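You operate a simulated robot arm through the tools that you are given. There is no shell and no other tool.

Carry out the task below with a simulated robot arm. There is one attempt and no reset: what you move stays moved.

Task
Swap the yellow pipe in the orange coupling for the orange pipe.
Fine: free the ring first, lock it after, and lay the yellow pipe on the bench. Where these are worked on the way, their far stop is far enough and under half their travel is too little: orange coupling ring.

It is judged by the outcome, as a careful person would: the job done as asked, and still so three seconds after it is handed in. It fails if anything else is knocked over, pushed out of place, dropped, spilled or broken.

Robot
A 7-joint arm with a two-finger parallel gripper, fixed in place. Base frame: the origin is at the foot of the arm, x ahead of it, y to its left, z up; the work surface is at about z = 850. Readings come in mm, rad, newtons and seconds.
With the tool pointing down near the work surface it reaches from about 440 to 900 mm from the base axis. Its first joint turns from -0.297 to 2.199 rad. Payload 1.57 kg.
The TCP is the grasp point between the finger pads, 30 mm short of the fingertips. In the tool frame z runs along the fingers and y along their closing line. The gripper opens to 80 mm. The fingers are 17 mm wide and 12 mm thick; the gripper's body (40 by 82 mm) begins 80 mm behind the TCP.
Orientation is that of the tool frame in the base frame, as a unit quaternion [w, x, y, z]. With the fingers straight down and closing along the base's y, the tool's x points along the base's -x, its y along +y and its z along -z.

Tools
- The arm moves only by the tool jog_arm. Its argument "plan" is a list of rows, each a list of 3 entries, a list of its own where there are three numbers: the finger opening in mm, from 0 to 80, then the shift along the tool's x, y, z in mm, then the turn, a rotation vector about the tool's x, y, z in rad. In form: [[jaw, [x, y, z], [wx, wy, wz]], ...]. A call has 1 to 20 rows; each row is the pose to reach, as a shift and turn from the pose commanded when the call began, along the tool's axes at that moment. Rows are played at 5 a second. More than 50 mm and 0.15 rad between two rows, or a gripper value outside its range, and nothing of the call is played. A pose out of reach is approached as far as the arm can. The call stops where the force on the tool passes 50 N (or 10 N more than at its start, if that is more) or the arm is blocked; 0.2 s more then pass. The fingers move at their own pace (about 45 mm/s each) and stop on an object; they squeeze with about 40 N. The grip force told is the motor's: it shows also when the fingers shut on nothing. Time passes only in rows, and 0.2 s behind the last, so rows that repeat a pose let the fingers close. It gives the time, the measured TCP pose, the force on the tool (base axes), the opening and the grip force at its end, in the units of the frame above (readings bear some noise), with the torque about the TCP (base axes, N m) and any sound that the robot's microphone picked up.
- Cameras (640 x 400 px; columns grow to the right, rows downward): "scene" is fixed at [399, -665.8, 1554.1]; the picture's right is [0.85, -0.52, 0.00], its down [-0.32, -0.53, -0.79] and it looks along [0.41, 0.67, -0.62] (base axes); focal length 320 px, centre (320, 200). "wrist" rides on the gripper at [72, -7, -122] in the tool frame; the picture's right is [0.09, 1.00, 0.00], its down [-0.84, 0.08, -0.54] and it looks along [-0.54, 0.05, 0.84] (tool axes); focal length 238 px, centre (320, 200). There is no depth. A picture from a camera that has moved, and an enlarged one, comes with that camera's place and axes in the base frame and with its lens. The place of the scene camera against the robot may be out by one fixed shift of up to 25 mm in any direction.
- capture(camera): a new picture of that camera. The clock stands still meanwhile.
- raise_lower(by): slides the trunk up (or, below 0, down) by that many mm; the arm rides with it, the base frame stays. It gives what a move gives, with no picture.
- zoom(camera, box): a new picture of the part [left, top, right, bottom] of that camera's present view, enlarged. The clock stands still meanwhile.
- sign_off(): hands the job in; it is judged then, once.

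Nothing tells you positions but the pictures and the camera data. Unless the task says otherwise, let go and move clear before handing in.

The tools are called after ">>>" by a JSON object that holds its "op" and its "data". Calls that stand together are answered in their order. jog_arm: Moves the arm, as the interface text tells. Its arguments: {"type":"object","properties":{"plan":{"type":"array","items":{"type":"array"}}},"required":["plan"]} The other tools are called the same way: raise_lower (by) slides the trunk up or down; capture (camera) takes a picture; zoom (camera, box) takes an enlarged picture of a part of a camera's view; sign_off () hands the job in.

At the start:

```text
t: 0.0
eef_pos: [709.6, -35.3, 1233.6]
orientation: [0.0, 0.0, 1.0, 0.0]
force: [0.9, 0.6, -0.2]
moment: [0.0, -0.01, -0.01]
width: 79.9
grasp_force: 0.0
trunk travel left (down, up): [-725.0, 65.0]
```

scene: 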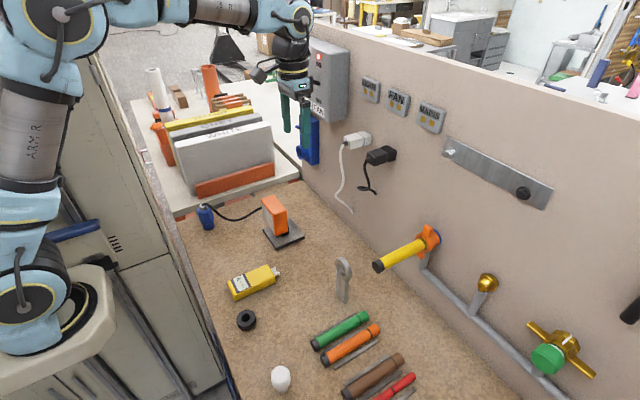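
wrist: 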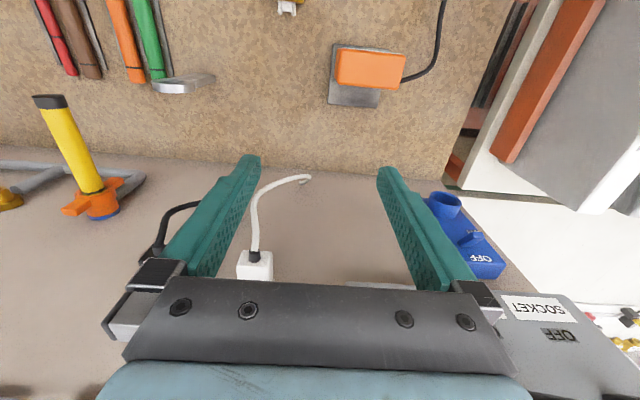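

I see a bench with a wall at the far side; the yellow pipe sticks out of an orange coupling on the wall, and the orange pipe lies in a rack on the bench. I'll zoom in to understand the parts.

>>> {"op": "zoom", "data": {"camera": "scene", "box": [350, 200, 470, 300]}}

>>> {"op": "zoom", "data": {"camera": "scene", "box": [230, 240, 430, 400]}}

>>> {"op": "zoom", "data": {"camera": "wrist", "box": [0, 60, 200, 240]}}

>>> {"op": "zoom", "data": {"camera": "wrist", "box": [20, 0, 240, 110]}}

```text
4.00 times, centred on (410, 250) of scene
camera zoom: at [399.0, -665.8, 1554.1], right [0.85, -0.52, 0.0], down [-0.32, -0.53, -0.79], along [0.41, 0.67, -0.62], focal length 1279 px, centre (-40, 0)
```

zoom: 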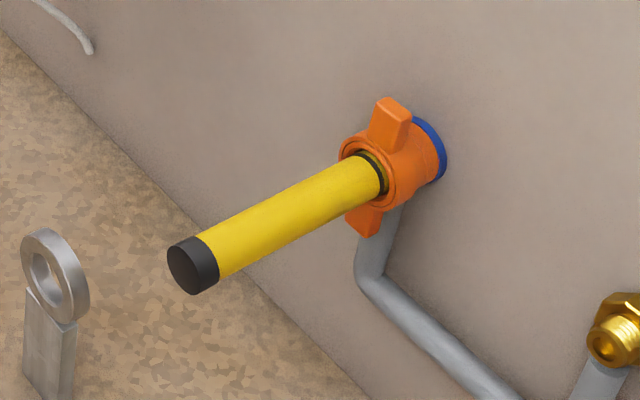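

```text
2.50 times, centred on (330, 320) of scene
camera zoom: at [399.0, -665.8, 1554.1], right [0.85, -0.52, 0.0], down [-0.32, -0.53, -0.79], along [0.41, 0.67, -0.62], focal length 800 px, centre (295, -100)
```

zoom: 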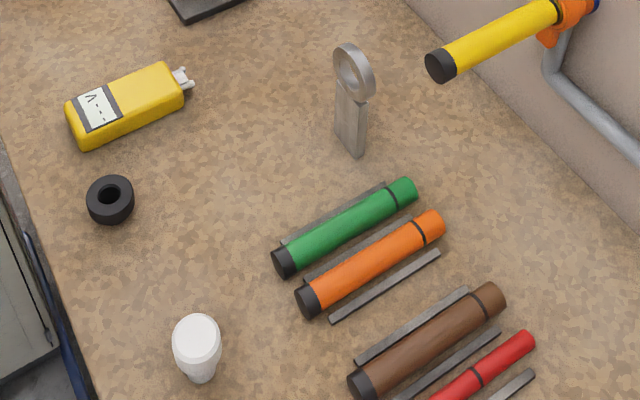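

```text
2.22 times, centred on (100, 150) of wrist
camera zoom: at [636.9, -41.7, 1355.7], right [-0.09, 1.0, 0.0], down [0.84, 0.08, 0.54], along [0.54, 0.05, -0.84], focal length 530 px, centre (809, 311)
```

zoom: 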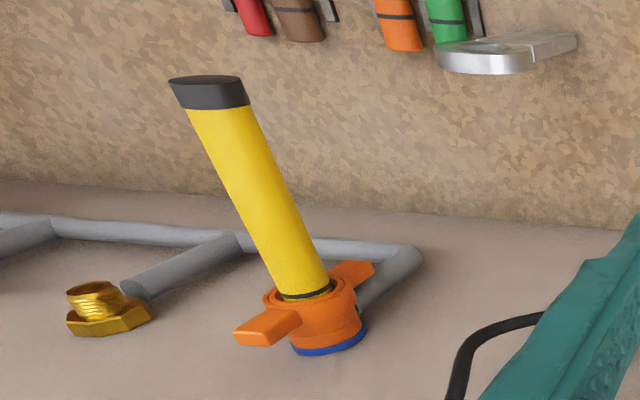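

```text
2.91 times, centred on (130, 55) of wrist
camera zoom: at [636.9, -41.7, 1355.7], right [-0.09, 1.0, 0.0], down [0.84, 0.08, 0.54], along [0.54, 0.05, -0.84], focal length 693 px, centre (873, 622)
```

zoom: 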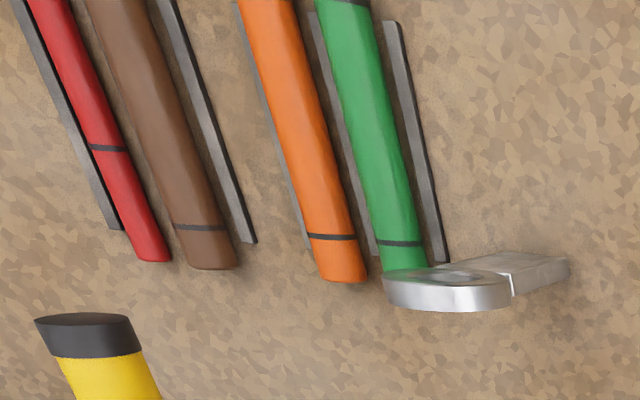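

The coupling ring sits near (858, -370, 1048), with the yellow pipe pointing out toward -x and its end near x = 721. The orange pipe lies along x near y = -398 on the bench. I'll move the arm over and tilt it for a closer front view of the ring's lugs.

>>> {"op": "jog_arm", "data": {"plan": [[80, [6, -35, 5], [0, -0.05, 0]], [80, [12, -75, 10], [0, -0.1, 0]], [80, [20, -115, 15], [0, -0.2, 0]], [80, [28, -155, 20], [0, -0.3, 0]], [80, [36, -195, 25], [0, -0.4, 0]], [80, [42, -235, 30], [0, -0.5, 0]], [80, [48, -270, 35], [0, -0.55, 0]], [80, [54, -300, 40], [0, -0.6, 0]], [80, [60, -325, 45], [0, -0.6, 0]], [80, [60, -335, 50], [0, -0.6, 0]]]}}

>>> {"op": "capture", "data": {"camera": "wrist"}}

>>> {"op": "capture", "data": {"camera": "scene"}}

```text
t: 2.2
eef_pos: [649.2, -370.0, 1184.6]
orientation: [0.296, 0.0, 0.955, 0.0]
force: [-0.1, -0.1, -0.9]
moment: [-0.05, 0.02, -0.01]
width: 79.8
grasp_force: 0.2
trunk travel left (down, up): [-725.0, 65.0]
```

```text
taken
camera wrist: at [521.0, -376.2, 1244.7], right [-0.08, 1.0, -0.05], down [0.38, 0.08, 0.92], along [0.92, 0.05, -0.39], focal length 238 px, centre (320, 200)
```

wrist: 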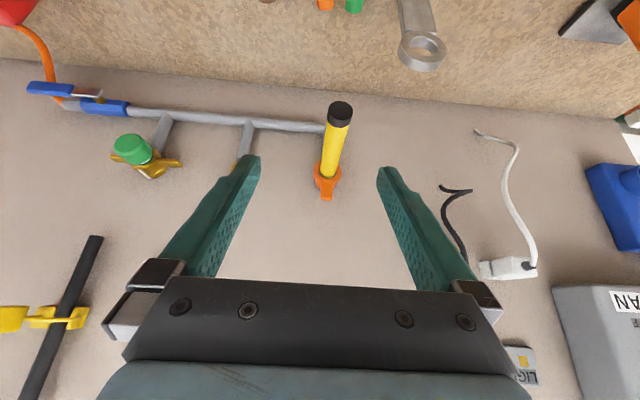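

```text
taken
```

scene: 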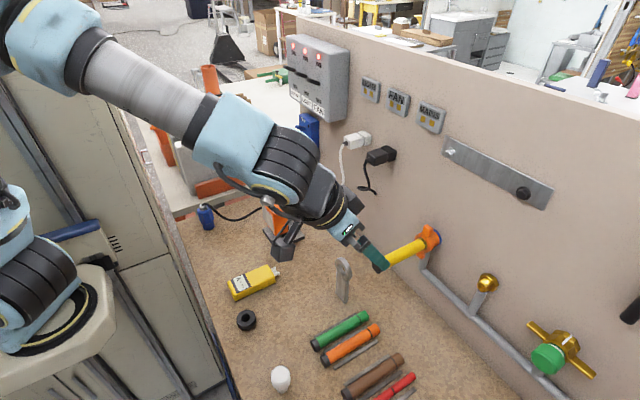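

The arm follows well. I'll zoom in on the ring from this front view.

>>> {"op": "zoom", "data": {"camera": "wrist", "box": [280, 90, 376, 210]}}

>>> {"op": "zoom", "data": {"camera": "scene", "box": [395, 215, 459, 280]}}

```text
3.33 times, centred on (328, 150) of wrist
camera zoom: at [521.0, -376.2, 1244.7], right [-0.08, 1.0, -0.05], down [0.38, 0.08, 0.92], along [0.92, 0.05, -0.39], focal length 794 px, centre (293, 367)
```

zoom: 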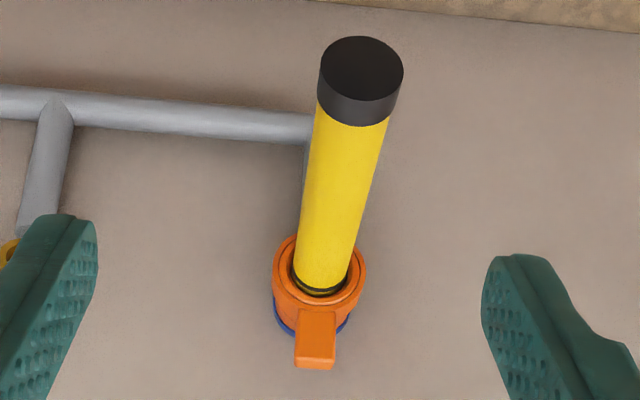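

```text
6.15 times, centred on (427, 248) of scene
camera zoom: at [399.0, -665.8, 1554.1], right [0.85, -0.52, 0.0], down [-0.32, -0.53, -0.79], along [0.41, 0.67, -0.62], focal length 1968 px, centre (-338, -92)
```

zoom: 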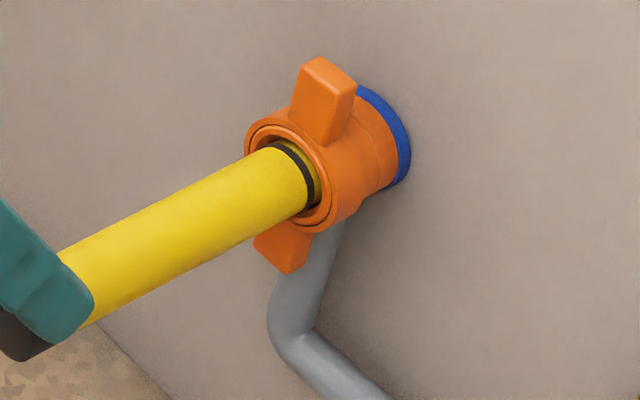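

The lugs point straight up and down, the ring axis is near y ≈ -349, z ≈ 1062, and the wrist views are more trustworthy than the scene camera here. I'll move above the upper lug and look again before going down.

>>> {"op": "jog_arm", "data": {"plan": [[60, [-20, 3, 18], [0, 0, 0]], [60, [-45, 7, 40], [0, 0, 0]], [60, [-70, 11, 63], [0, 0, 0]], [60, [-95, 15, 85], [0, 0, 0]], [60, [-115, 18, 104], [0, 0, 0]], [60, [-128, 20, 116], [0, 0, 0]], [60, [-128, 20, 116], [0, 0, 0]]]}}

>>> {"op": "capture", "data": {"camera": "wrist"}}

>>> {"op": "zoom", "data": {"camera": "scene", "box": [360, 170, 480, 290]}}

```text
t: 3.8
eef_pos: [819.4, -348.5, 1159.9]
orientation: [0.296, -0.001, 0.955, 0.0]
force: [-0.4, -0.2, -0.3]
moment: [-0.05, -0.01, -0.02]
width: 59.8
grasp_force: 0.1
trunk travel left (down, up): [-725.0, 65.0]
```

```text
taken
camera wrist: at [692.2, -355.6, 1219.1], right [-0.08, 1.0, -0.05], down [0.38, 0.08, 0.92], along [0.92, 0.05, -0.39], focal length 238 px, centre (320, 200)
```

wrist: 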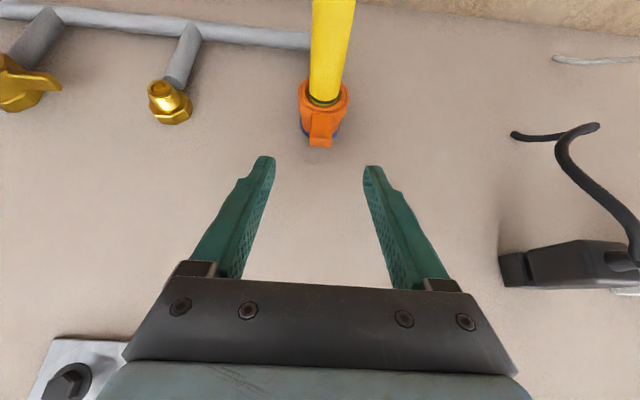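

```text
3.33 times, centred on (420, 230) of scene
camera zoom: at [399.0, -665.8, 1554.1], right [0.85, -0.52, 0.0], down [-0.32, -0.53, -0.79], along [0.41, 0.67, -0.62], focal length 1066 px, centre (-13, 100)
```

zoom: 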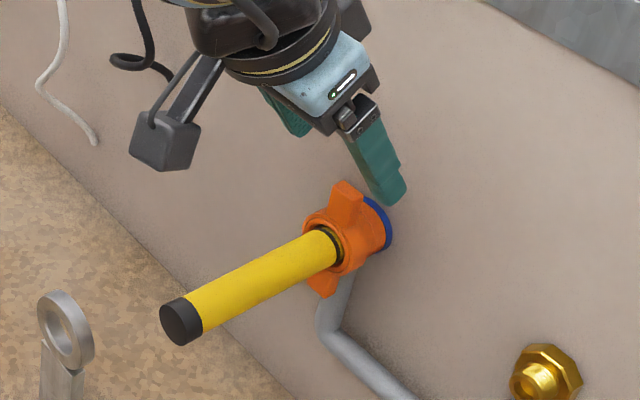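

>>> {"op": "zoom", "data": {"camera": "wrist", "box": [250, 50, 390, 190]}}

```text
2.86 times, centred on (320, 120) of wrist
camera zoom: at [692.2, -355.6, 1219.1], right [-0.08, 1.0, -0.05], down [0.38, 0.08, 0.92], along [0.92, 0.05, -0.39], focal length 681 px, centre (320, 429)
```

zoom: 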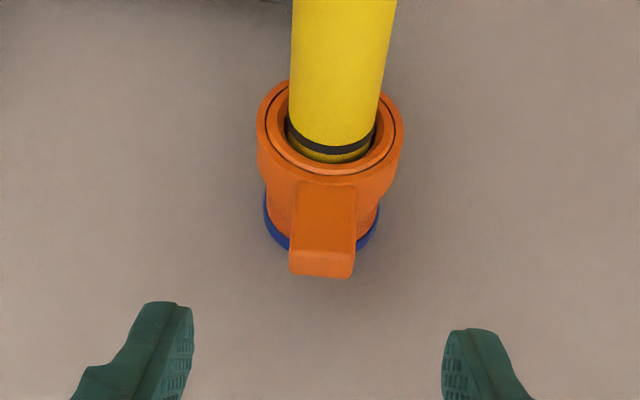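

The ring face centre is at about (844.5, -349, 1057.5), its radius is about 22, and the upper lug reaches z ≈ 1103 and is 19 mm wide. I'll lower the fingers to straddle that lug loosely.

>>> {"op": "jog_arm", "data": {"plan": [[44, [-12.9, -0.5, 8.8], [0, 0, 0]], [36, [-8, -0.5, 16], [0, 0, 0]], [30, [0, -0.5, 30], [0, 0, 0]], [30, [8, -0.5, 40], [0, 0, 0]], [30, [15.3, -0.5, 50.1], [0, 0, 0]], [30, [15.3, -0.5, 50.1], [0, 0, 0]]]}}

>>> {"op": "zoom", "data": {"camera": "wrist", "box": [230, 50, 410, 230]}}

>>> {"op": "zoom", "data": {"camera": "scene", "box": [360, 170, 480, 290]}}

```text
t: 5.2
eef_pos: [834.3, -349.1, 1108.6]
orientation: [0.296, 0.0, 0.955, 0.0]
force: [-0.1, -0.5, -0.4]
moment: [0.02, 0.04, -0.02]
width: 29.6
grasp_force: 0.0
trunk travel left (down, up): [-725.0, 65.0]
```

```text
2.22 times, centred on (320, 140) of wrist
camera zoom: at [706.7, -355.7, 1170.4], right [-0.08, 1.0, -0.05], down [0.38, 0.08, 0.92], along [0.92, 0.05, -0.39], focal length 530 px, centre (320, 333)
```

zoom: 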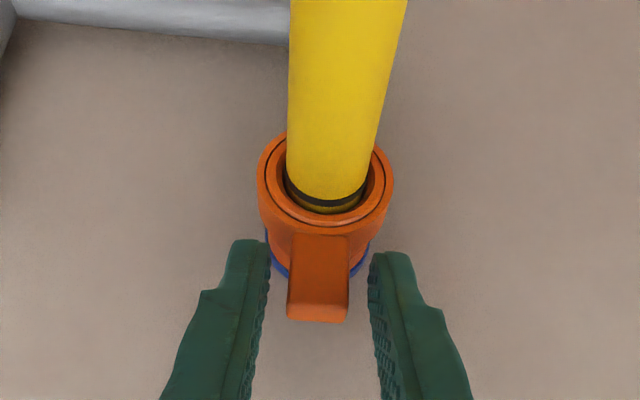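

```text
3.33 times, centred on (420, 230) of scene
camera zoom: at [399.0, -665.8, 1554.1], right [0.85, -0.52, 0.0], down [-0.32, -0.53, -0.79], along [0.41, 0.67, -0.62], focal length 1066 px, centre (-13, 100)
```

zoom: 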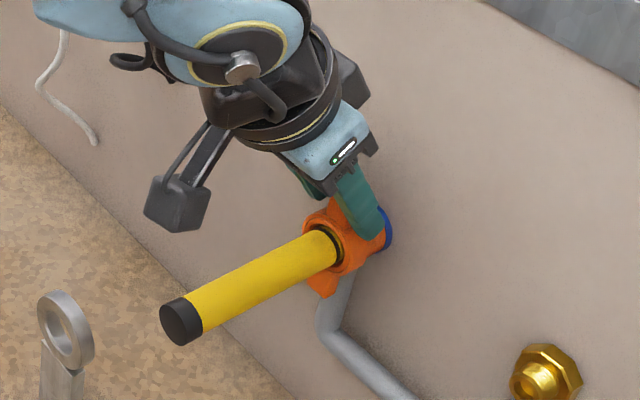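

The fingers straddle the lug. I'll try turning the ring counter-clockwise as seen from the front (top lug toward +y), in a small arc.

>>> {"op": "jog_arm", "data": {"plan": [[26, [0.04, 2.55, 0.05], [0.041, 0, -0.028]], [26, [0.144, 5.1, 0.21], [0.0825, 0, -0.0565]], [26, [0.32, 7.6, 0.47], [0.124, 0, -0.085]], [26, [0.574, 10.13, 0.84], [0.165, 0, -0.113]], [26, [0.9, 12.6, 1.31], [0.206, 0, -0.141]], [26, [1.287, 15.07, 1.88], [0.2476, 0, -0.1694]]]}}

>>> {"op": "zoom", "data": {"camera": "wrist", "box": [230, 50, 410, 230]}}

>>> {"op": "zoom", "data": {"camera": "scene", "box": [360, 170, 480, 290]}}

```text
t: 6.6
eef_pos: [834.9, -338.7, 1107.5]
orientation: [0.291, -0.043, 0.945, -0.144]
force: [-1.7, -13.7, -0.8]
moment: [0.01, 0.07, -0.18]
width: 37.4
grasp_force: 7.0
trunk travel left (down, up): [-725.0, 65.0]
```

```text
2.22 times, centred on (320, 140) of wrist
camera zoom: at [707.0, -326.2, 1167.3], right [-0.07, 0.94, -0.34], down [0.39, 0.35, 0.86], along [0.92, -0.07, -0.39], focal length 530 px, centre (320, 333)
```

zoom: 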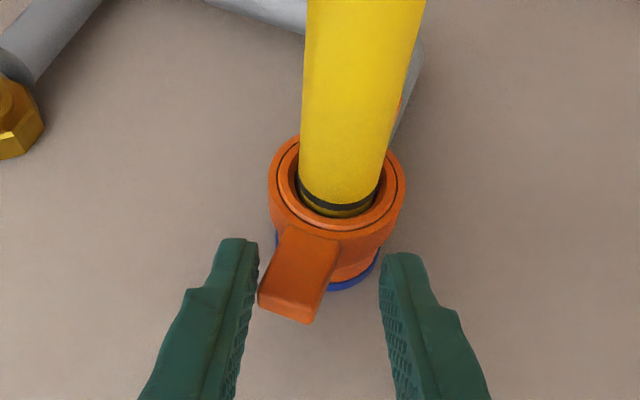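

```text
3.33 times, centred on (420, 230) of scene
camera zoom: at [399.0, -665.8, 1554.1], right [0.85, -0.52, 0.0], down [-0.32, -0.53, -0.79], along [0.41, 0.67, -0.62], focal length 1066 px, centre (-13, 100)
```

zoom: 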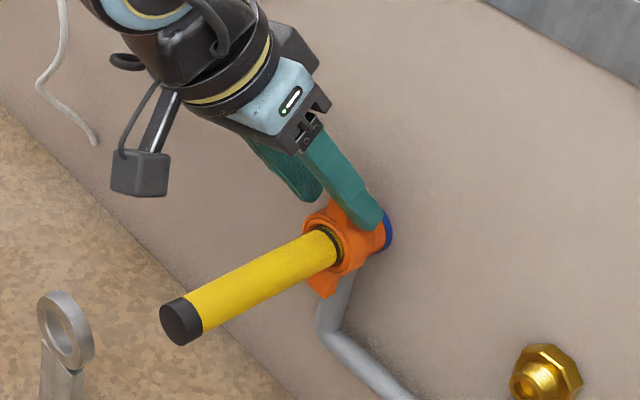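

The ring did not budge this way (the fingers were pushed open instead). I'll reverse and try clockwise with the top lug toward -y.

>>> {"op": "jog_arm", "data": {"plan": [[34, [0.144, -5.1, 0.21], [-0.0825, 0, 0.0565]], [34, [0.574, -10.13, 0.84], [-0.165, 0, 0.113]], [30, [1.287, -15.07, 1.88], [-0.2476, 0, 0.1694]], [26, [1.287, -15.07, 1.88], [-0.2476, 0, 0.1694]], [26, [1.74, -17.5, 2.55], [-0.289, 0, 0.198]], [26, [2.27, -19.9, 3.32], [-0.33, 0, 0.226]], [26, [2.87, -22.2, 4.19], [-0.371, 0, 0.254]], [26, [3.53, -24.45, 5.15], [-0.4126, 0, 0.2823]], [26, [4.25, -26.65, 6.2], [-0.454, 0, 0.311]], [26, [5.03, -28.8, 7.35], [-0.495, 0, 0.339]]]}}

>>> {"op": "zoom", "data": {"camera": "wrist", "box": [230, 50, 410, 230]}}

>>> {"op": "zoom", "data": {"camera": "scene", "box": [360, 170, 480, 290]}}

```text
t: 8.8
eef_pos: [834.8, -363.4, 1108.5]
orientation: [0.291, 0.042, 0.945, 0.143]
force: [-1.3, 16.2, -2.0]
moment: [0.01, 0.05, 0.25]
width: 39.8
grasp_force: 7.8
trunk travel left (down, up): [-725.0, 65.0]
```

```text
2.22 times, centred on (320, 140) of wrist
camera zoom: at [707.8, -386.9, 1163.5], right [-0.08, 0.97, 0.25], down [0.39, -0.2, 0.9], along [0.92, 0.17, -0.36], focal length 530 px, centre (320, 333)
```

zoom: 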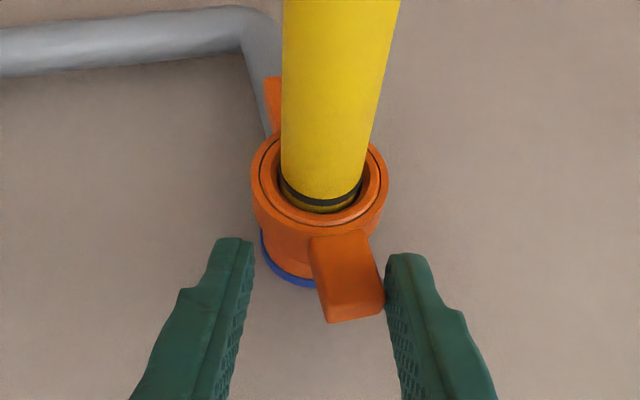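

```text
3.33 times, centred on (420, 230) of scene
camera zoom: at [399.0, -665.8, 1554.1], right [0.85, -0.52, 0.0], down [-0.32, -0.53, -0.79], along [0.41, 0.67, -0.62], focal length 1066 px, centre (-13, 100)
```

zoom: 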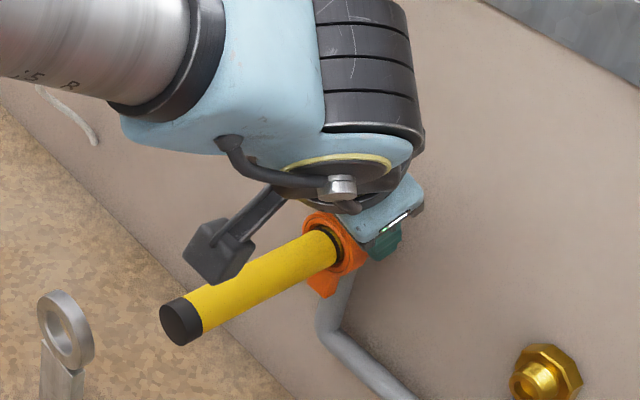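

Neither direction moved it: with a loose straddle the lug just pushes the fingers open at about 15 N. I'll centre up, grip the lug firmly, and then turn.

>>> {"op": "jog_arm", "data": {"plan": [[36, [0.144, 5.1, 0.21], [0.0825, 0, -0.0565]], [36, [0.574, 10.13, 0.84], [0.165, 0, -0.113]], [36, [1.287, 15.07, 1.88], [0.2476, 0, -0.1694]], [25, [1.287, 15.07, 1.88], [0.2476, 0, -0.1694]], [10, [1.287, 15.07, 1.88], [0.2476, 0, -0.1694]], [10, [1.287, 15.07, 1.88], [0.2476, 0, -0.1694]], [10, [1.287, 15.07, 1.88], [0.2476, 0, -0.1694]]]}}

>>> {"op": "zoom", "data": {"camera": "wrist", "box": [230, 50, 410, 230]}}

```text
t: 10.4
eef_pos: [835.0, -350.7, 1111.7]
orientation: [0.296, 0.0, 0.955, 0.0]
force: [-2.4, 5.4, 1.5]
moment: [0.11, 0.29, 0.12]
width: 18.0
grasp_force: 31.8
trunk travel left (down, up): [-725.0, 65.0]
```

```text
2.22 times, centred on (320, 140) of wrist
camera zoom: at [706.4, -356.2, 1171.8], right [-0.08, 1.0, -0.05], down [0.38, 0.08, 0.92], along [0.92, 0.05, -0.39], focal length 530 px, centre (320, 333)
```

zoom: 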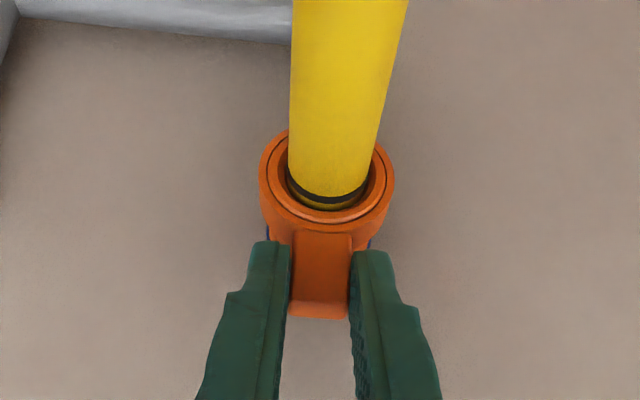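

The lug is gripped firmly (18 mm). Now I'll turn gently counter-clockwise while holding it.

>>> {"op": "jog_arm", "data": {"plan": [[10, [0.04, 2.55, 0.05], [0.041, 0, -0.028]], [10, [0.144, 5.1, 0.21], [0.0825, 0, -0.0565]], [10, [0.32, 7.6, 0.47], [0.124, 0, -0.085]], [10, [0.574, 10.13, 0.84], [0.165, 0, -0.113]]]}}

>>> {"op": "zoom", "data": {"camera": "wrist", "box": [230, 50, 410, 230]}}

>>> {"op": "zoom", "data": {"camera": "scene", "box": [360, 170, 480, 290]}}

```text
t: 11.4
eef_pos: [834.0, -346.4, 1110.8]
orientation: [0.294, -0.027, 0.95, -0.098]
force: [-1.1, -23.9, 1.9]
moment: [0.39, 0.09, -0.28]
width: 22.2
grasp_force: 35.3
trunk travel left (down, up): [-725.0, 65.0]
```

```text
2.22 times, centred on (320, 140) of wrist
camera zoom: at [706.4, -339.5, 1170.3], right [-0.07, 0.97, -0.25], down [0.39, 0.26, 0.89], along [0.92, -0.03, -0.39], focal length 530 px, centre (320, 333)
```

zoom: 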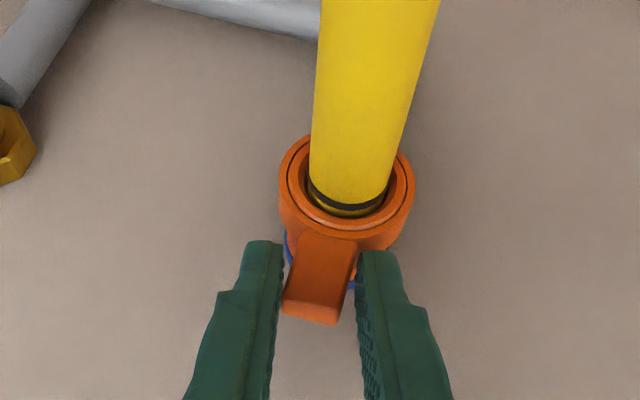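

```text
3.33 times, centred on (420, 230) of scene
camera zoom: at [399.0, -665.8, 1554.1], right [0.85, -0.52, 0.0], down [-0.32, -0.53, -0.79], along [0.41, 0.67, -0.62], focal length 1066 px, centre (-13, 100)
```

zoom: 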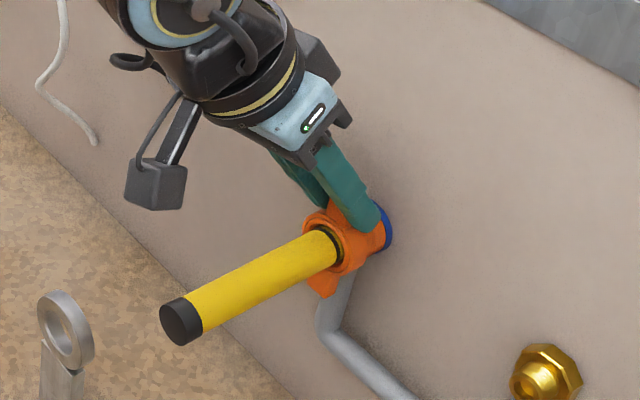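

Still no motion this way at 24 N plus twist, which suggests a stop. I'll try the clockwise direction with the same firm grip.

>>> {"op": "jog_arm", "data": {"plan": [[10, [0.144, -5.1, 0.21], [-0.0825, 0, 0.0565]], [10, [0.574, -10.13, 0.84], [-0.165, 0, 0.113]], [10, [0.9, -12.6, 1.31], [-0.206, 0, 0.141]], [10, [1.287, -15.07, 1.88], [-0.2476, 0, 0.1694]], [10, [1.74, -17.5, 2.55], [-0.289, 0, 0.198]], [10, [2.27, -19.9, 3.32], [-0.33, 0, 0.226]]]}}

>>> {"op": "zoom", "data": {"camera": "wrist", "box": [230, 50, 410, 230]}}

>>> {"op": "zoom", "data": {"camera": "scene", "box": [360, 170, 480, 290]}}

```text
t: 12.8
eef_pos: [835.5, -353.3, 1109.8]
orientation: [0.292, 0.027, 0.951, 0.099]
force: [-1.4, 24.2, 3.8]
moment: [-0.38, -0.37, 0.19]
width: 21.7
grasp_force: 34.6
trunk travel left (down, up): [-725.0, 65.0]
```

```text
2.22 times, centred on (320, 140) of wrist
camera zoom: at [708.3, -372.7, 1167.3], right [-0.08, 0.98, 0.15], down [0.39, -0.11, 0.92], along [0.92, 0.13, -0.37], focal length 530 px, centre (320, 333)
```

zoom: 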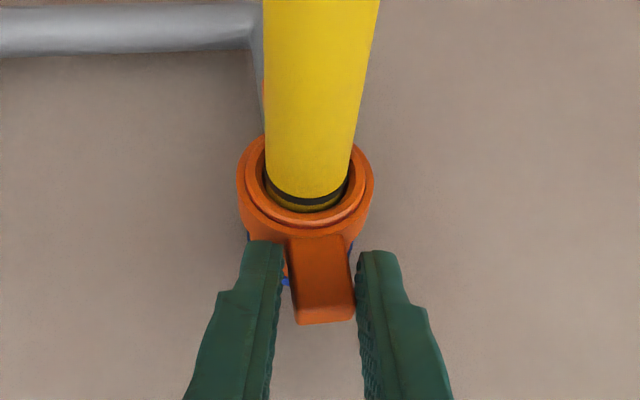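

```text
3.33 times, centred on (420, 230) of scene
camera zoom: at [399.0, -665.8, 1554.1], right [0.85, -0.52, 0.0], down [-0.32, -0.53, -0.79], along [0.41, 0.67, -0.62], focal length 1066 px, centre (-13, 100)
```

zoom: 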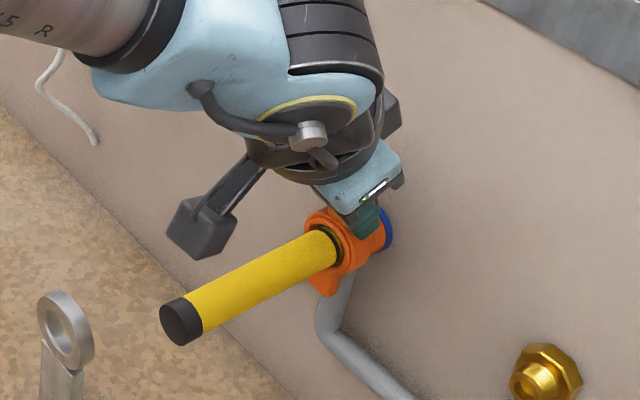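

Both directions resist equally at ~24 N, so the ring is simply stiff and the fingers give way. With the jaws fully open the finger is against its own stop, so I can push harder with its inner face. I'll set that up, tips slightly higher for more leverage.

>>> {"op": "jog_arm", "data": {"plan": [[30, [0, 0, 0], [0, 0, 0]], [50, [0.144, 5.1, 0.21], [0.0825, 0, -0.0565]], [80, [0.574, 10.13, 0.84], [0.165, 0, -0.113]], [80, [-2.2, 10.13, -3.3], [0.165, 0, -0.113]], [80, [-2.2, 10.13, -3.3], [0.165, 0, -0.113]]]}}

>>> {"op": "jog_arm", "data": {"plan": [[80, [0, 10, 0], [0, 0, 0]], [80, [0, 20, 0], [0, 0, 0]], [80, [0, 26, 0], [0, 0, 0]], [80, [0, 30, 0], [0, 0, 0]], [80, [0, 32, 0], [0, 0, 0]], [80, [0, 34, 0], [0, 0, 0]], [80, [0, 36, 0], [0, 0, 0]]]}}

>>> {"op": "zoom", "data": {"camera": "wrist", "box": [190, 50, 410, 230]}}

>>> {"op": "zoom", "data": {"camera": "scene", "box": [360, 170, 480, 290]}}

```text
t: 14.0
eef_pos: [836.3, -351.1, 1116.1]
orientation: [0.296, 0.0, 0.955, -0.001]
force: [0.8, 0.1, 0.7]
moment: [-0.01, 0.01, 0.02]
width: 80.0
grasp_force: 0.0
trunk travel left (down, up): [-725.0, 65.0]
```

```text
t: 15.6
eef_pos: [834.8, -319.6, 1116.3]
orientation: [0.296, 0.001, 0.955, -0.001]
force: [4.0, -10.2, 0.4]
moment: [-0.16, -0.07, 0.04]
width: 79.9
grasp_force: 0.2
trunk travel left (down, up): [-725.0, 65.0]
```

```text
2.22 times, centred on (300, 140) of wrist
camera zoom: at [706.9, -324.5, 1175.2], right [-0.07, 1.0, -0.05], down [0.38, 0.08, 0.92], along [0.92, 0.05, -0.39], focal length 530 px, centre (364, 333)
```

zoom: 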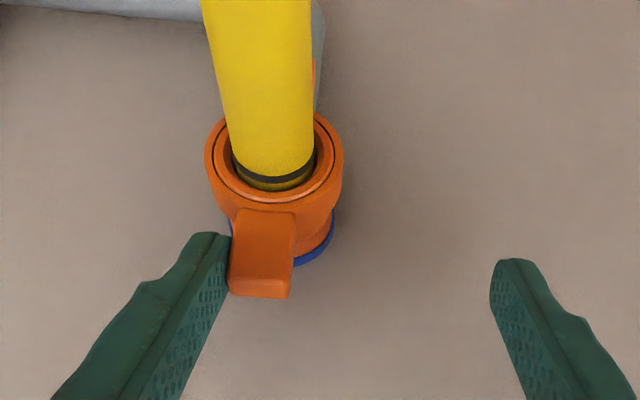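

```text
3.33 times, centred on (420, 230) of scene
camera zoom: at [399.0, -665.8, 1554.1], right [0.85, -0.52, 0.0], down [-0.32, -0.53, -0.79], along [0.41, 0.67, -0.62], focal length 1066 px, centre (-13, 100)
```

zoom: 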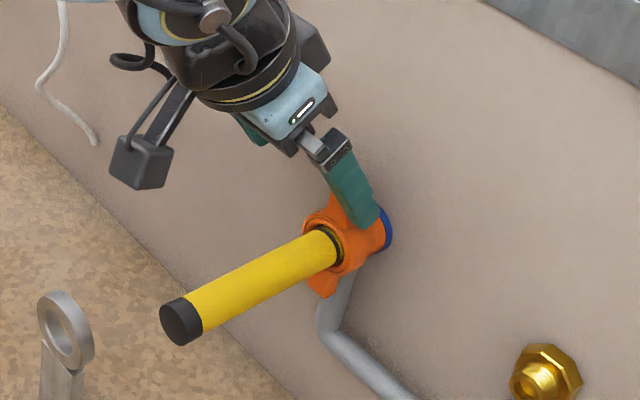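

Contact made at about 10 N with the ring unmoved. I'll increase the push gradually.

>>> {"op": "jog_arm", "data": {"plan": [[80, [0, 2, 0], [0, 0, 0]], [80, [0, 4, 0], [0, 0, 0]], [80, [0, 6, 0], [0, 0, 0]], [80, [0, 8, 0], [0, 0, 0]], [80, [0, 10, 0], [0, 0, 0]], [80, [0, 12, 0], [0, 0, 0]], [80, [0, 14, 0], [0, 0, 0]], [80, [0, 16, 0], [0, 0, 0]]]}}

>>> {"op": "zoom", "data": {"camera": "wrist", "box": [190, 50, 410, 230]}}

>>> {"op": "zoom", "data": {"camera": "scene", "box": [360, 170, 480, 290]}}

```text
t: 16.8
eef_pos: [834.8, -318.6, 1115.0]
orientation: [0.296, 0.006, 0.955, -0.006]
force: [0.5, -11.5, -1.8]
moment: [-0.1, -0.03, -0.03]
width: 80.3
grasp_force: 0.1
trunk travel left (down, up): [-725.0, 65.0]
stopped in row 6: the force on the tool passed its limit at 51 N (the readings are from after the stop); the commanded pose is now the measured one
```

```text
2.22 times, centred on (300, 140) of wrist
camera zoom: at [706.2, -322.1, 1175.7], right [-0.06, 1.0, -0.06], down [0.38, 0.08, 0.92], along [0.92, 0.03, -0.39], focal length 530 px, centre (364, 333)
```

zoom: 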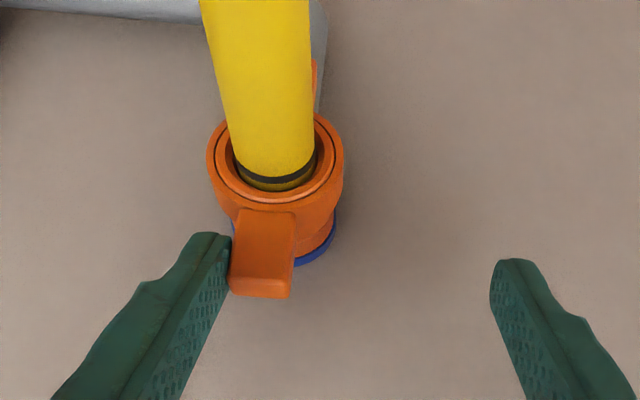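

```text
3.33 times, centred on (420, 230) of scene
camera zoom: at [399.0, -665.8, 1554.1], right [0.85, -0.52, 0.0], down [-0.32, -0.53, -0.79], along [0.41, 0.67, -0.62], focal length 1066 px, centre (-13, 100)
```

zoom: 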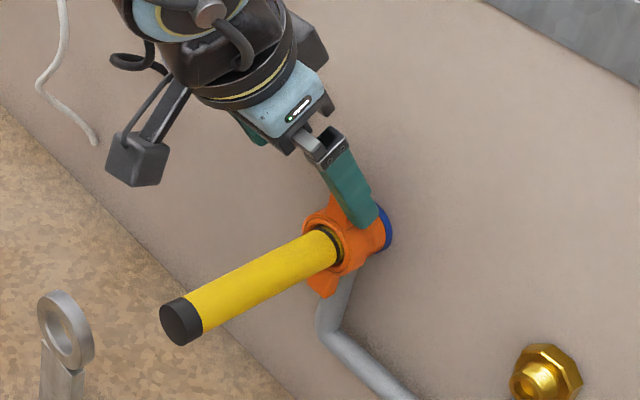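

At 51 N no motion: this direction is the stop. Now the other way: I'll push the lug toward -y with the other finger's inner face.

>>> {"op": "jog_arm", "data": {"plan": [[80, [0, -12, 0], [0, 0, 0]], [80, [0, -25, 0], [0, 0, 0]], [80, [0, -38, 0], [0, 0, 0]], [80, [0, -50, 0], [0, 0, 0]], [80, [0, -56, 0], [0, 0, 0]], [80, [0, -60, 0], [0, 0, 0]], [80, [0, -62, 0], [0, 0, 0]], [80, [0, -64, 0], [0, 0, 0]], [80, [0, -66, 0], [0, 0, 0]], [80, [0, -68, 0], [0, 0, 0]]]}}

>>> {"op": "jog_arm", "data": {"plan": [[80, [0, -2, 0], [0, 0, 0]], [80, [0, -4, 0], [0, 0, 0]], [80, [0, -6, 0], [0, 0, 0]], [80, [0, -8, 0], [0, 0, 0]], [80, [0, -10, 0], [0, 0, 0]]]}}

>>> {"op": "zoom", "data": {"camera": "wrist", "box": [230, 50, 450, 230]}}

>>> {"op": "zoom", "data": {"camera": "scene", "box": [360, 170, 480, 290]}}

```text
t: 19.0
eef_pos: [833.0, -380.8, 1117.5]
orientation: [0.297, 0.004, 0.955, -0.004]
force: [-1.8, 9.9, 3.1]
moment: [0.38, 0.0, 0.25]
width: 79.9
grasp_force: 0.1
trunk travel left (down, up): [-725.0, 65.0]
```

```text
t: 20.4
eef_pos: [837.5, -381.5, 1117.3]
orientation: [0.297, -0.001, 0.955, 0.001]
force: [-2.4, 11.9, 2.6]
moment: [0.33, -0.05, 0.2]
width: 80.0
grasp_force: 0.1
trunk travel left (down, up): [-725.0, 65.0]
stopped in row 5: the force on the tool passed its limit at 50 N (the readings are from after the stop); the commanded pose is now the measured one
```

```text
2.22 times, centred on (340, 140) of wrist
camera zoom: at [709.2, -387.9, 1176.5], right [-0.08, 1.0, -0.05], down [0.38, 0.08, 0.92], along [0.92, 0.05, -0.39], focal length 530 px, centre (276, 333)
```

zoom: 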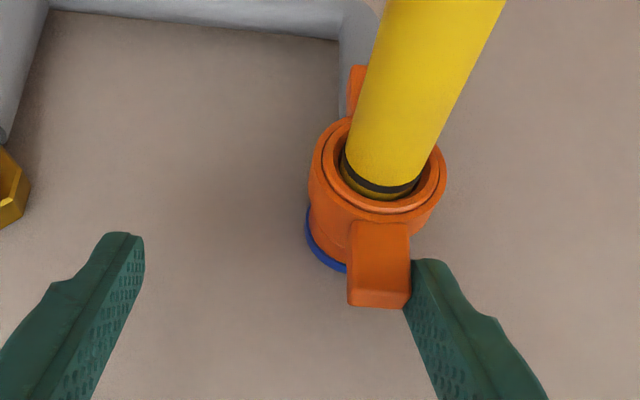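

```text
3.33 times, centred on (420, 230) of scene
camera zoom: at [399.0, -665.8, 1554.1], right [0.85, -0.52, 0.0], down [-0.32, -0.53, -0.79], along [0.41, 0.67, -0.62], focal length 1066 px, centre (-13, 100)
```

zoom: 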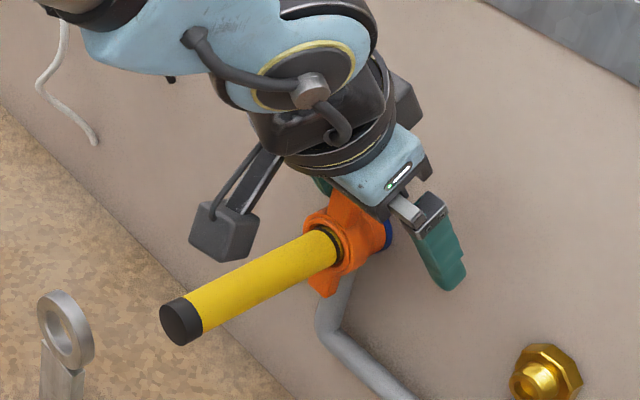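

Neither rotation moves it, so the ring may slide axially or be a pull sleeve. I'll back off and look closely at the coupling from the side.

>>> {"op": "jog_arm", "data": {"plan": [[80, [0, 10, 0], [0, 0, 0]], [80, [0, 20, 0], [0, 0, 0]], [80, [-10, 31, -16], [0, 0, 0]], [80, [-25, 31, -40], [0, 0, 0]], [80, [-25, 60, -60], [0, 0, 0]], [80, [-25, 100, -80], [0, 0, 0]], [80, [-25, 130, -80], [0, 0, 0]]]}}

>>> {"op": "zoom", "data": {"camera": "scene", "box": [400, 215, 460, 275]}}

>>> {"op": "capture", "data": {"camera": "wrist"}}

```text
t: 22.0
eef_pos: [811.4, -256.0, 1195.5]
orientation: [0.296, 0.0, 0.955, -0.001]
force: [-0.7, -0.2, 0.5]
moment: [0.05, 0.0, 0.02]
width: 79.9
grasp_force: 0.0
trunk travel left (down, up): [-725.0, 65.0]
```

```text
6.67 times, centred on (430, 245) of scene
camera zoom: at [399.0, -665.8, 1554.1], right [0.85, -0.52, 0.0], down [-0.32, -0.53, -0.79], along [0.41, 0.67, -0.62], focal length 2132 px, centre (-413, -100)
```

zoom: 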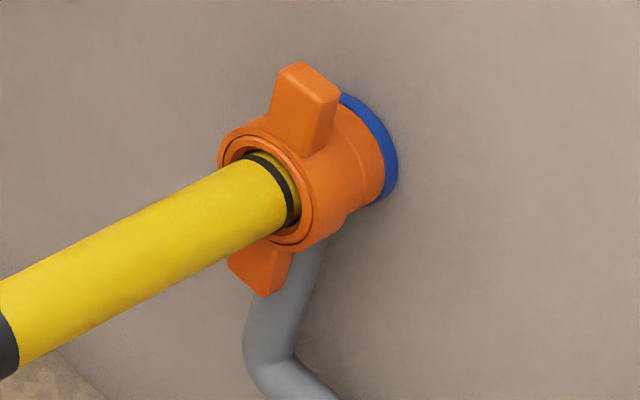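

```text
taken
camera wrist: at [683.7, -261.8, 1255.3], right [-0.08, 1.0, -0.05], down [0.38, 0.08, 0.92], along [0.92, 0.05, -0.39], focal length 238 px, centre (320, 200)
```

wrist: 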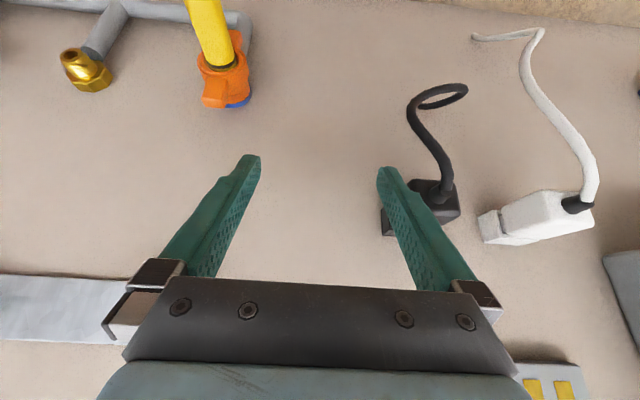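

The ring body looks like a sleeve in front of a blue collar, so an axial slide is plausible. I'll grip the upper lug again and test pulling and pushing along x.

>>> {"op": "jog_arm", "data": {"plan": [[60, [0, -30, 0], [0, 0, 0]], [44, [0, -62, 0], [0, 0, 0]], [40, [0, -94.5, 0], [0, 0, 0]], [40, [5, -94.5, 25], [0, 0, 0]], [40, [12, -94.5, 50], [0, 0, 0]], [40, [22, -94.5, 70], [0, 0, 0]], [40, [28.8, -94.5, 84], [0, 0, 0]], [10, [28.8, -94.5, 84], [0, 0, 0]], [10, [28.8, -94.5, 84], [0, 0, 0]], [10, [28.8, -94.5, 84], [0, 0, 0]], [10, [28.8, -94.5, 84], [0, 0, 0]]]}}

>>> {"op": "jog_arm", "data": {"plan": [[10, [1.65, 0, -1.13], [0, 0, 0]], [10, [3.3, 0, -2.26], [0, 0, 0]], [10, [4.95, 0, -3.4], [0, 0, 0]], [10, [6.6, 0, -4.5], [0, 0, 0]], [10, [8.25, 0, -5.65], [0, 0, 0]]]}}

>>> {"op": "zoom", "data": {"camera": "wrist", "box": [230, 50, 410, 230]}}

>>> {"op": "zoom", "data": {"camera": "scene", "box": [400, 215, 460, 275]}}

```text
t: 24.4
eef_pos: [837.8, -349.5, 1112.3]
orientation: [0.297, 0.0, 0.955, 0.0]
force: [0.1, -11.1, -1.9]
moment: [-0.19, -0.14, -0.1]
width: 17.7
grasp_force: 32.8
trunk travel left (down, up): [-725.0, 65.0]
```

```text
t: 25.6
eef_pos: [826.8, -350.6, 1110.0]
orientation: [0.295, 0.0, 0.955, 0.001]
force: [4.0, -11.1, -1.1]
moment: [-0.17, 0.03, -0.15]
width: 19.5
grasp_force: 4.9
trunk travel left (down, up): [-725.0, 65.0]
```

```text
2.22 times, centred on (320, 140) of wrist
camera zoom: at [697.3, -355.4, 1170.6], right [-0.08, 1.0, -0.05], down [0.38, 0.08, 0.92], along [0.92, 0.05, -0.39], focal length 530 px, centre (320, 333)
```

zoom: 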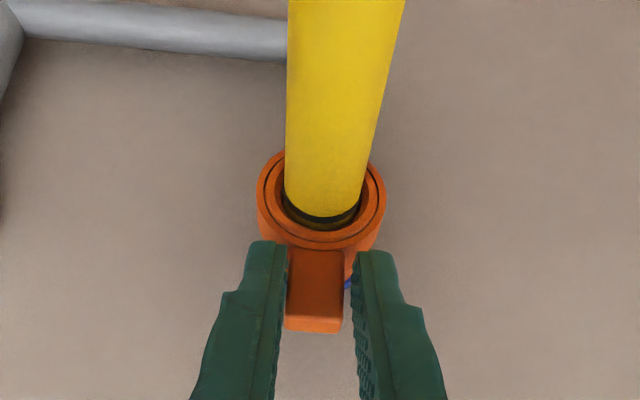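

```text
6.67 times, centred on (430, 245) of scene
camera zoom: at [399.0, -665.8, 1554.1], right [0.85, -0.52, 0.0], down [-0.32, -0.53, -0.79], along [0.41, 0.67, -0.62], focal length 2132 px, centre (-413, -100)
```

zoom: 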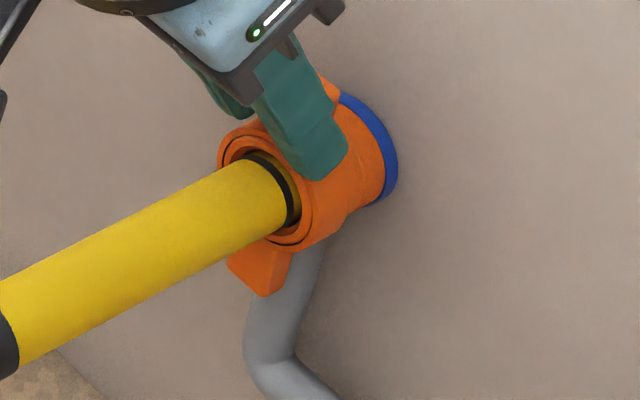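

The grip just slid off the lug toward me without moving the ring. Now I'll bring closed fingertips in front of the lug and test pushing it toward the wall.

>>> {"op": "jog_arm", "data": {"plan": [[34, [0, 0, 0], [0, 0, 0]], [34, [-10, 0, -14], [0, 0, 0]], [20, [-19.8, 0, -28.9], [0, 0, 0]], [0, [-12, 0, -36], [0, 0, 0]], [0, [-3.3, 0, -40.2], [0, 0, 0]], [0, [3, 0, -25], [0, 0, 0]], [0, [9.3, 0, -11.2], [0, 0, 0]], [0, [9.3, 0, -11.2], [0, 0, 0]]]}}

>>> {"op": "zoom", "data": {"camera": "wrist", "box": [230, 50, 410, 230]}}

>>> {"op": "zoom", "data": {"camera": "scene", "box": [400, 215, 460, 275]}}

```text
t: 27.4
eef_pos: [812.1, -349.9, 1116.4]
orientation: [0.297, 0.0, 0.955, 0.0]
force: [-0.2, 0.1, 0.0]
moment: [0.02, -0.01, 0.01]
width: 0.1
grasp_force: 21.3
trunk travel left (down, up): [-725.0, 65.0]
```

```text
2.22 times, centred on (320, 140) of wrist
camera zoom: at [683.7, -355.5, 1175.0], right [-0.08, 1.0, -0.05], down [0.38, 0.08, 0.92], along [0.92, 0.05, -0.39], focal length 530 px, centre (320, 333)
```

zoom: 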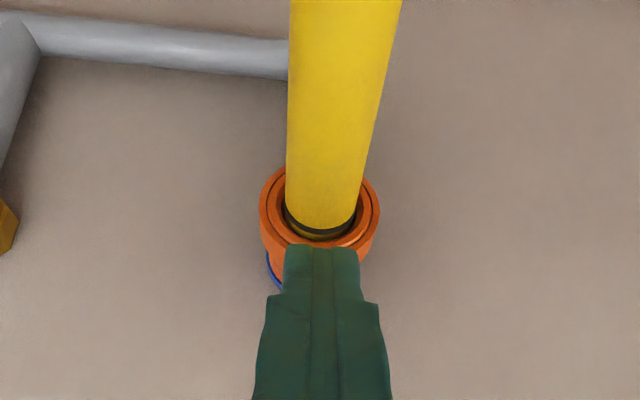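

```text
6.67 times, centred on (430, 245) of scene
camera zoom: at [399.0, -665.8, 1554.1], right [0.85, -0.52, 0.0], down [-0.32, -0.53, -0.79], along [0.41, 0.67, -0.62], focal length 2132 px, centre (-413, -100)
```

zoom: 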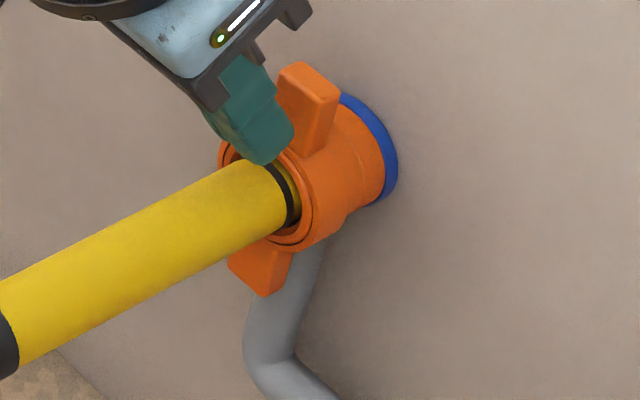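

The closed fingertips are in front of the lug. I'll push toward the wall slowly.

>>> {"op": "jog_arm", "data": {"plan": [[0, [-3.3, 0, 2.26], [0, 0, 0]], [0, [-6.6, 0, 4.5], [0, 0, 0]], [0, [-8.25, 0, 5.65], [0, 0, 0]], [0, [-9.9, 0, 6.8], [0, 0, 0]], [0, [-11.55, 0, 7.9], [0, 0, 0]], [0, [-13.2, 0, 9.0], [0, 0, 0]], [0, [-14.85, 0, 10.2], [0, 0, 0]], [0, [-16.5, 0, 11.3], [0, 0, 0]]]}}

>>> {"op": "zoom", "data": {"camera": "scene", "box": [400, 215, 460, 275]}}

```text
t: 29.2
eef_pos: [832.1, -348.2, 1114.5]
orientation: [0.296, -0.001, 0.955, 0.001]
force: [-15.1, 5.2, 1.5]
moment: [0.08, 0.23, 0.13]
width: 0.0
grasp_force: 21.3
trunk travel left (down, up): [-725.0, 65.0]
```

```text
6.67 times, centred on (430, 245) of scene
camera zoom: at [399.0, -665.8, 1554.1], right [0.85, -0.52, 0.0], down [-0.32, -0.53, -0.79], along [0.41, 0.67, -0.62], focal length 2132 px, centre (-413, -100)
```

zoom: 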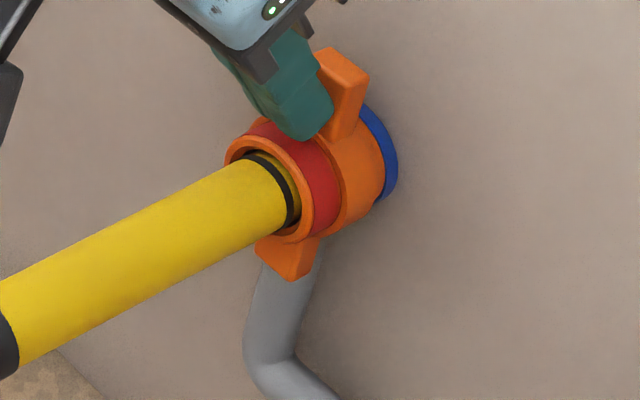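

The ring is an axial sleeve: it slid toward the wall and revealed a red band. I'll continue until it reaches its far stop.

>>> {"op": "jog_arm", "data": {"plan": [[0, [-1.65, 0, 1.13], [0, 0, 0]], [0, [-3.3, 0, 2.26], [0, 0, 0]], [0, [-4.95, 0, 3.4], [0, 0, 0]], [0, [-6.6, 0, 4.5], [0, 0, 0]], [0, [-8.25, 0, 5.65], [0, 0, 0]], [0, [-9.9, 0, 6.8], [0, 0, 0]], [0, [-11.55, 0, 7.9], [0, 0, 0]], [0, [-13.2, 0, 9.0], [0, 0, 0]]]}}

>>> {"op": "zoom", "data": {"camera": "scene", "box": [400, 215, 460, 275]}}

>>> {"op": "zoom", "data": {"camera": "wrist", "box": [230, 50, 410, 230]}}

```text
t: 29.9
eef_pos: [830.6, -348.5, 1113.8]
orientation: [0.291, 0.0, 0.957, 0.002]
force: [-30.4, 4.6, 11.9]
moment: [0.14, 0.36, 0.11]
width: 0.0
grasp_force: 20.8
trunk travel left (down, up): [-725.0, 65.0]
stopped in row 3: the force on the tool passed its limit at 52 N (the readings are from after the stop); the commanded pose is now the measured one
```

```text
6.67 times, centred on (430, 245) of scene
camera zoom: at [399.0, -665.8, 1554.1], right [0.85, -0.52, 0.0], down [-0.32, -0.53, -0.79], along [0.41, 0.67, -0.62], focal length 2132 px, centre (-413, -100)
```

zoom: 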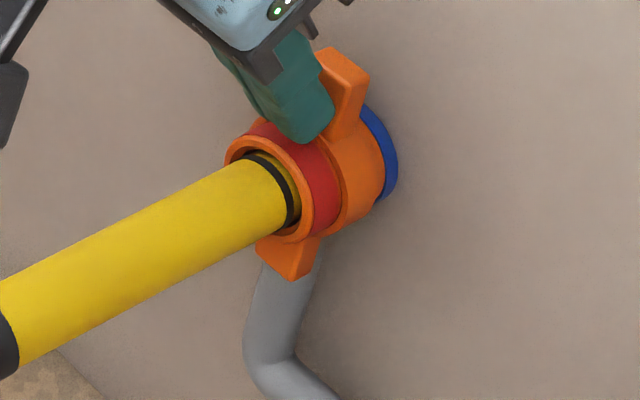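

```text
2.22 times, centred on (320, 140) of wrist
camera zoom: at [703.7, -355.2, 1175.3], right [-0.08, 1.0, -0.05], down [0.39, 0.08, 0.92], along [0.92, 0.05, -0.4], focal length 530 px, centre (320, 333)
```

zoom: 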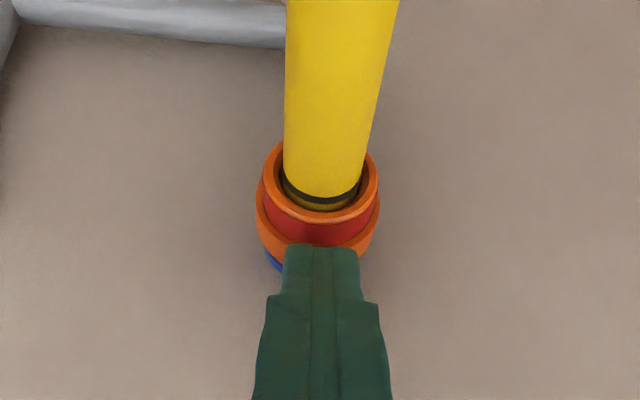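

The sleeve hit its far stop. I'll back off and check that it stays there.

>>> {"op": "jog_arm", "data": {"plan": [[0, [4, 0, -2.8], [0, 0, 0]], [0, [8, 0, -6], [0, 0, 0]], [0, [5, 0, -20], [0, 0, 0]], [0, [0, 0, -45], [0, 0, 0]], [40, [0, 0, -70], [0, 0, 0]], [60, [20, 0, -90], [0, 0, 0]], [60, [40, 0, -100], [0, 0, 0]]]}}

>>> {"op": "zoom", "data": {"camera": "scene", "box": [380, 215, 440, 275]}}

>>> {"op": "capture", "data": {"camera": "wrist"}}

```text
t: 31.5
eef_pos: [745.9, -348.8, 1173.4]
orientation: [0.293, 0.0, 0.956, 0.001]
force: [-0.1, -0.2, -0.8]
moment: [0.01, -0.03, 0.0]
width: 60.3
grasp_force: 0.0
trunk travel left (down, up): [-725.0, 65.0]
```

```text
6.67 times, centred on (410, 245) of scene
camera zoom: at [399.0, -665.8, 1554.1], right [0.85, -0.52, 0.0], down [-0.32, -0.53, -0.79], along [0.41, 0.67, -0.62], focal length 2132 px, centre (-280, -100)
```

zoom: 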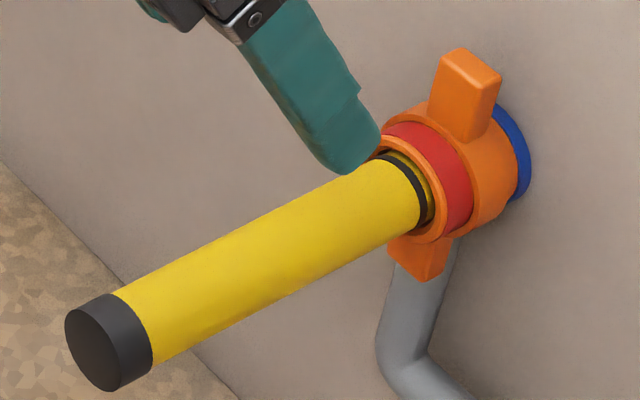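

```text
taken
camera wrist: at [618.0, -356.0, 1234.3], right [-0.08, 1.0, -0.05], down [0.39, 0.08, 0.92], along [0.92, 0.05, -0.39], focal length 238 px, centre (320, 200)
```

wrist: 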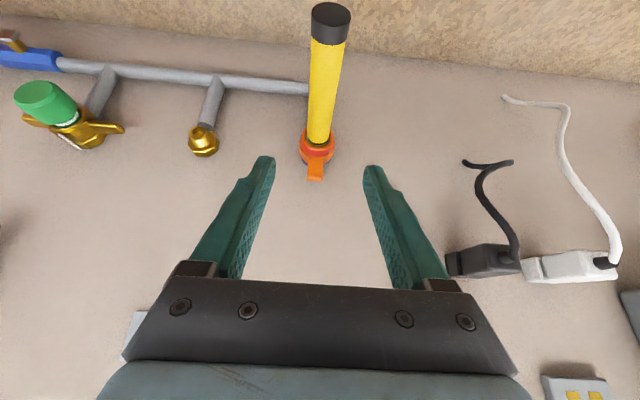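

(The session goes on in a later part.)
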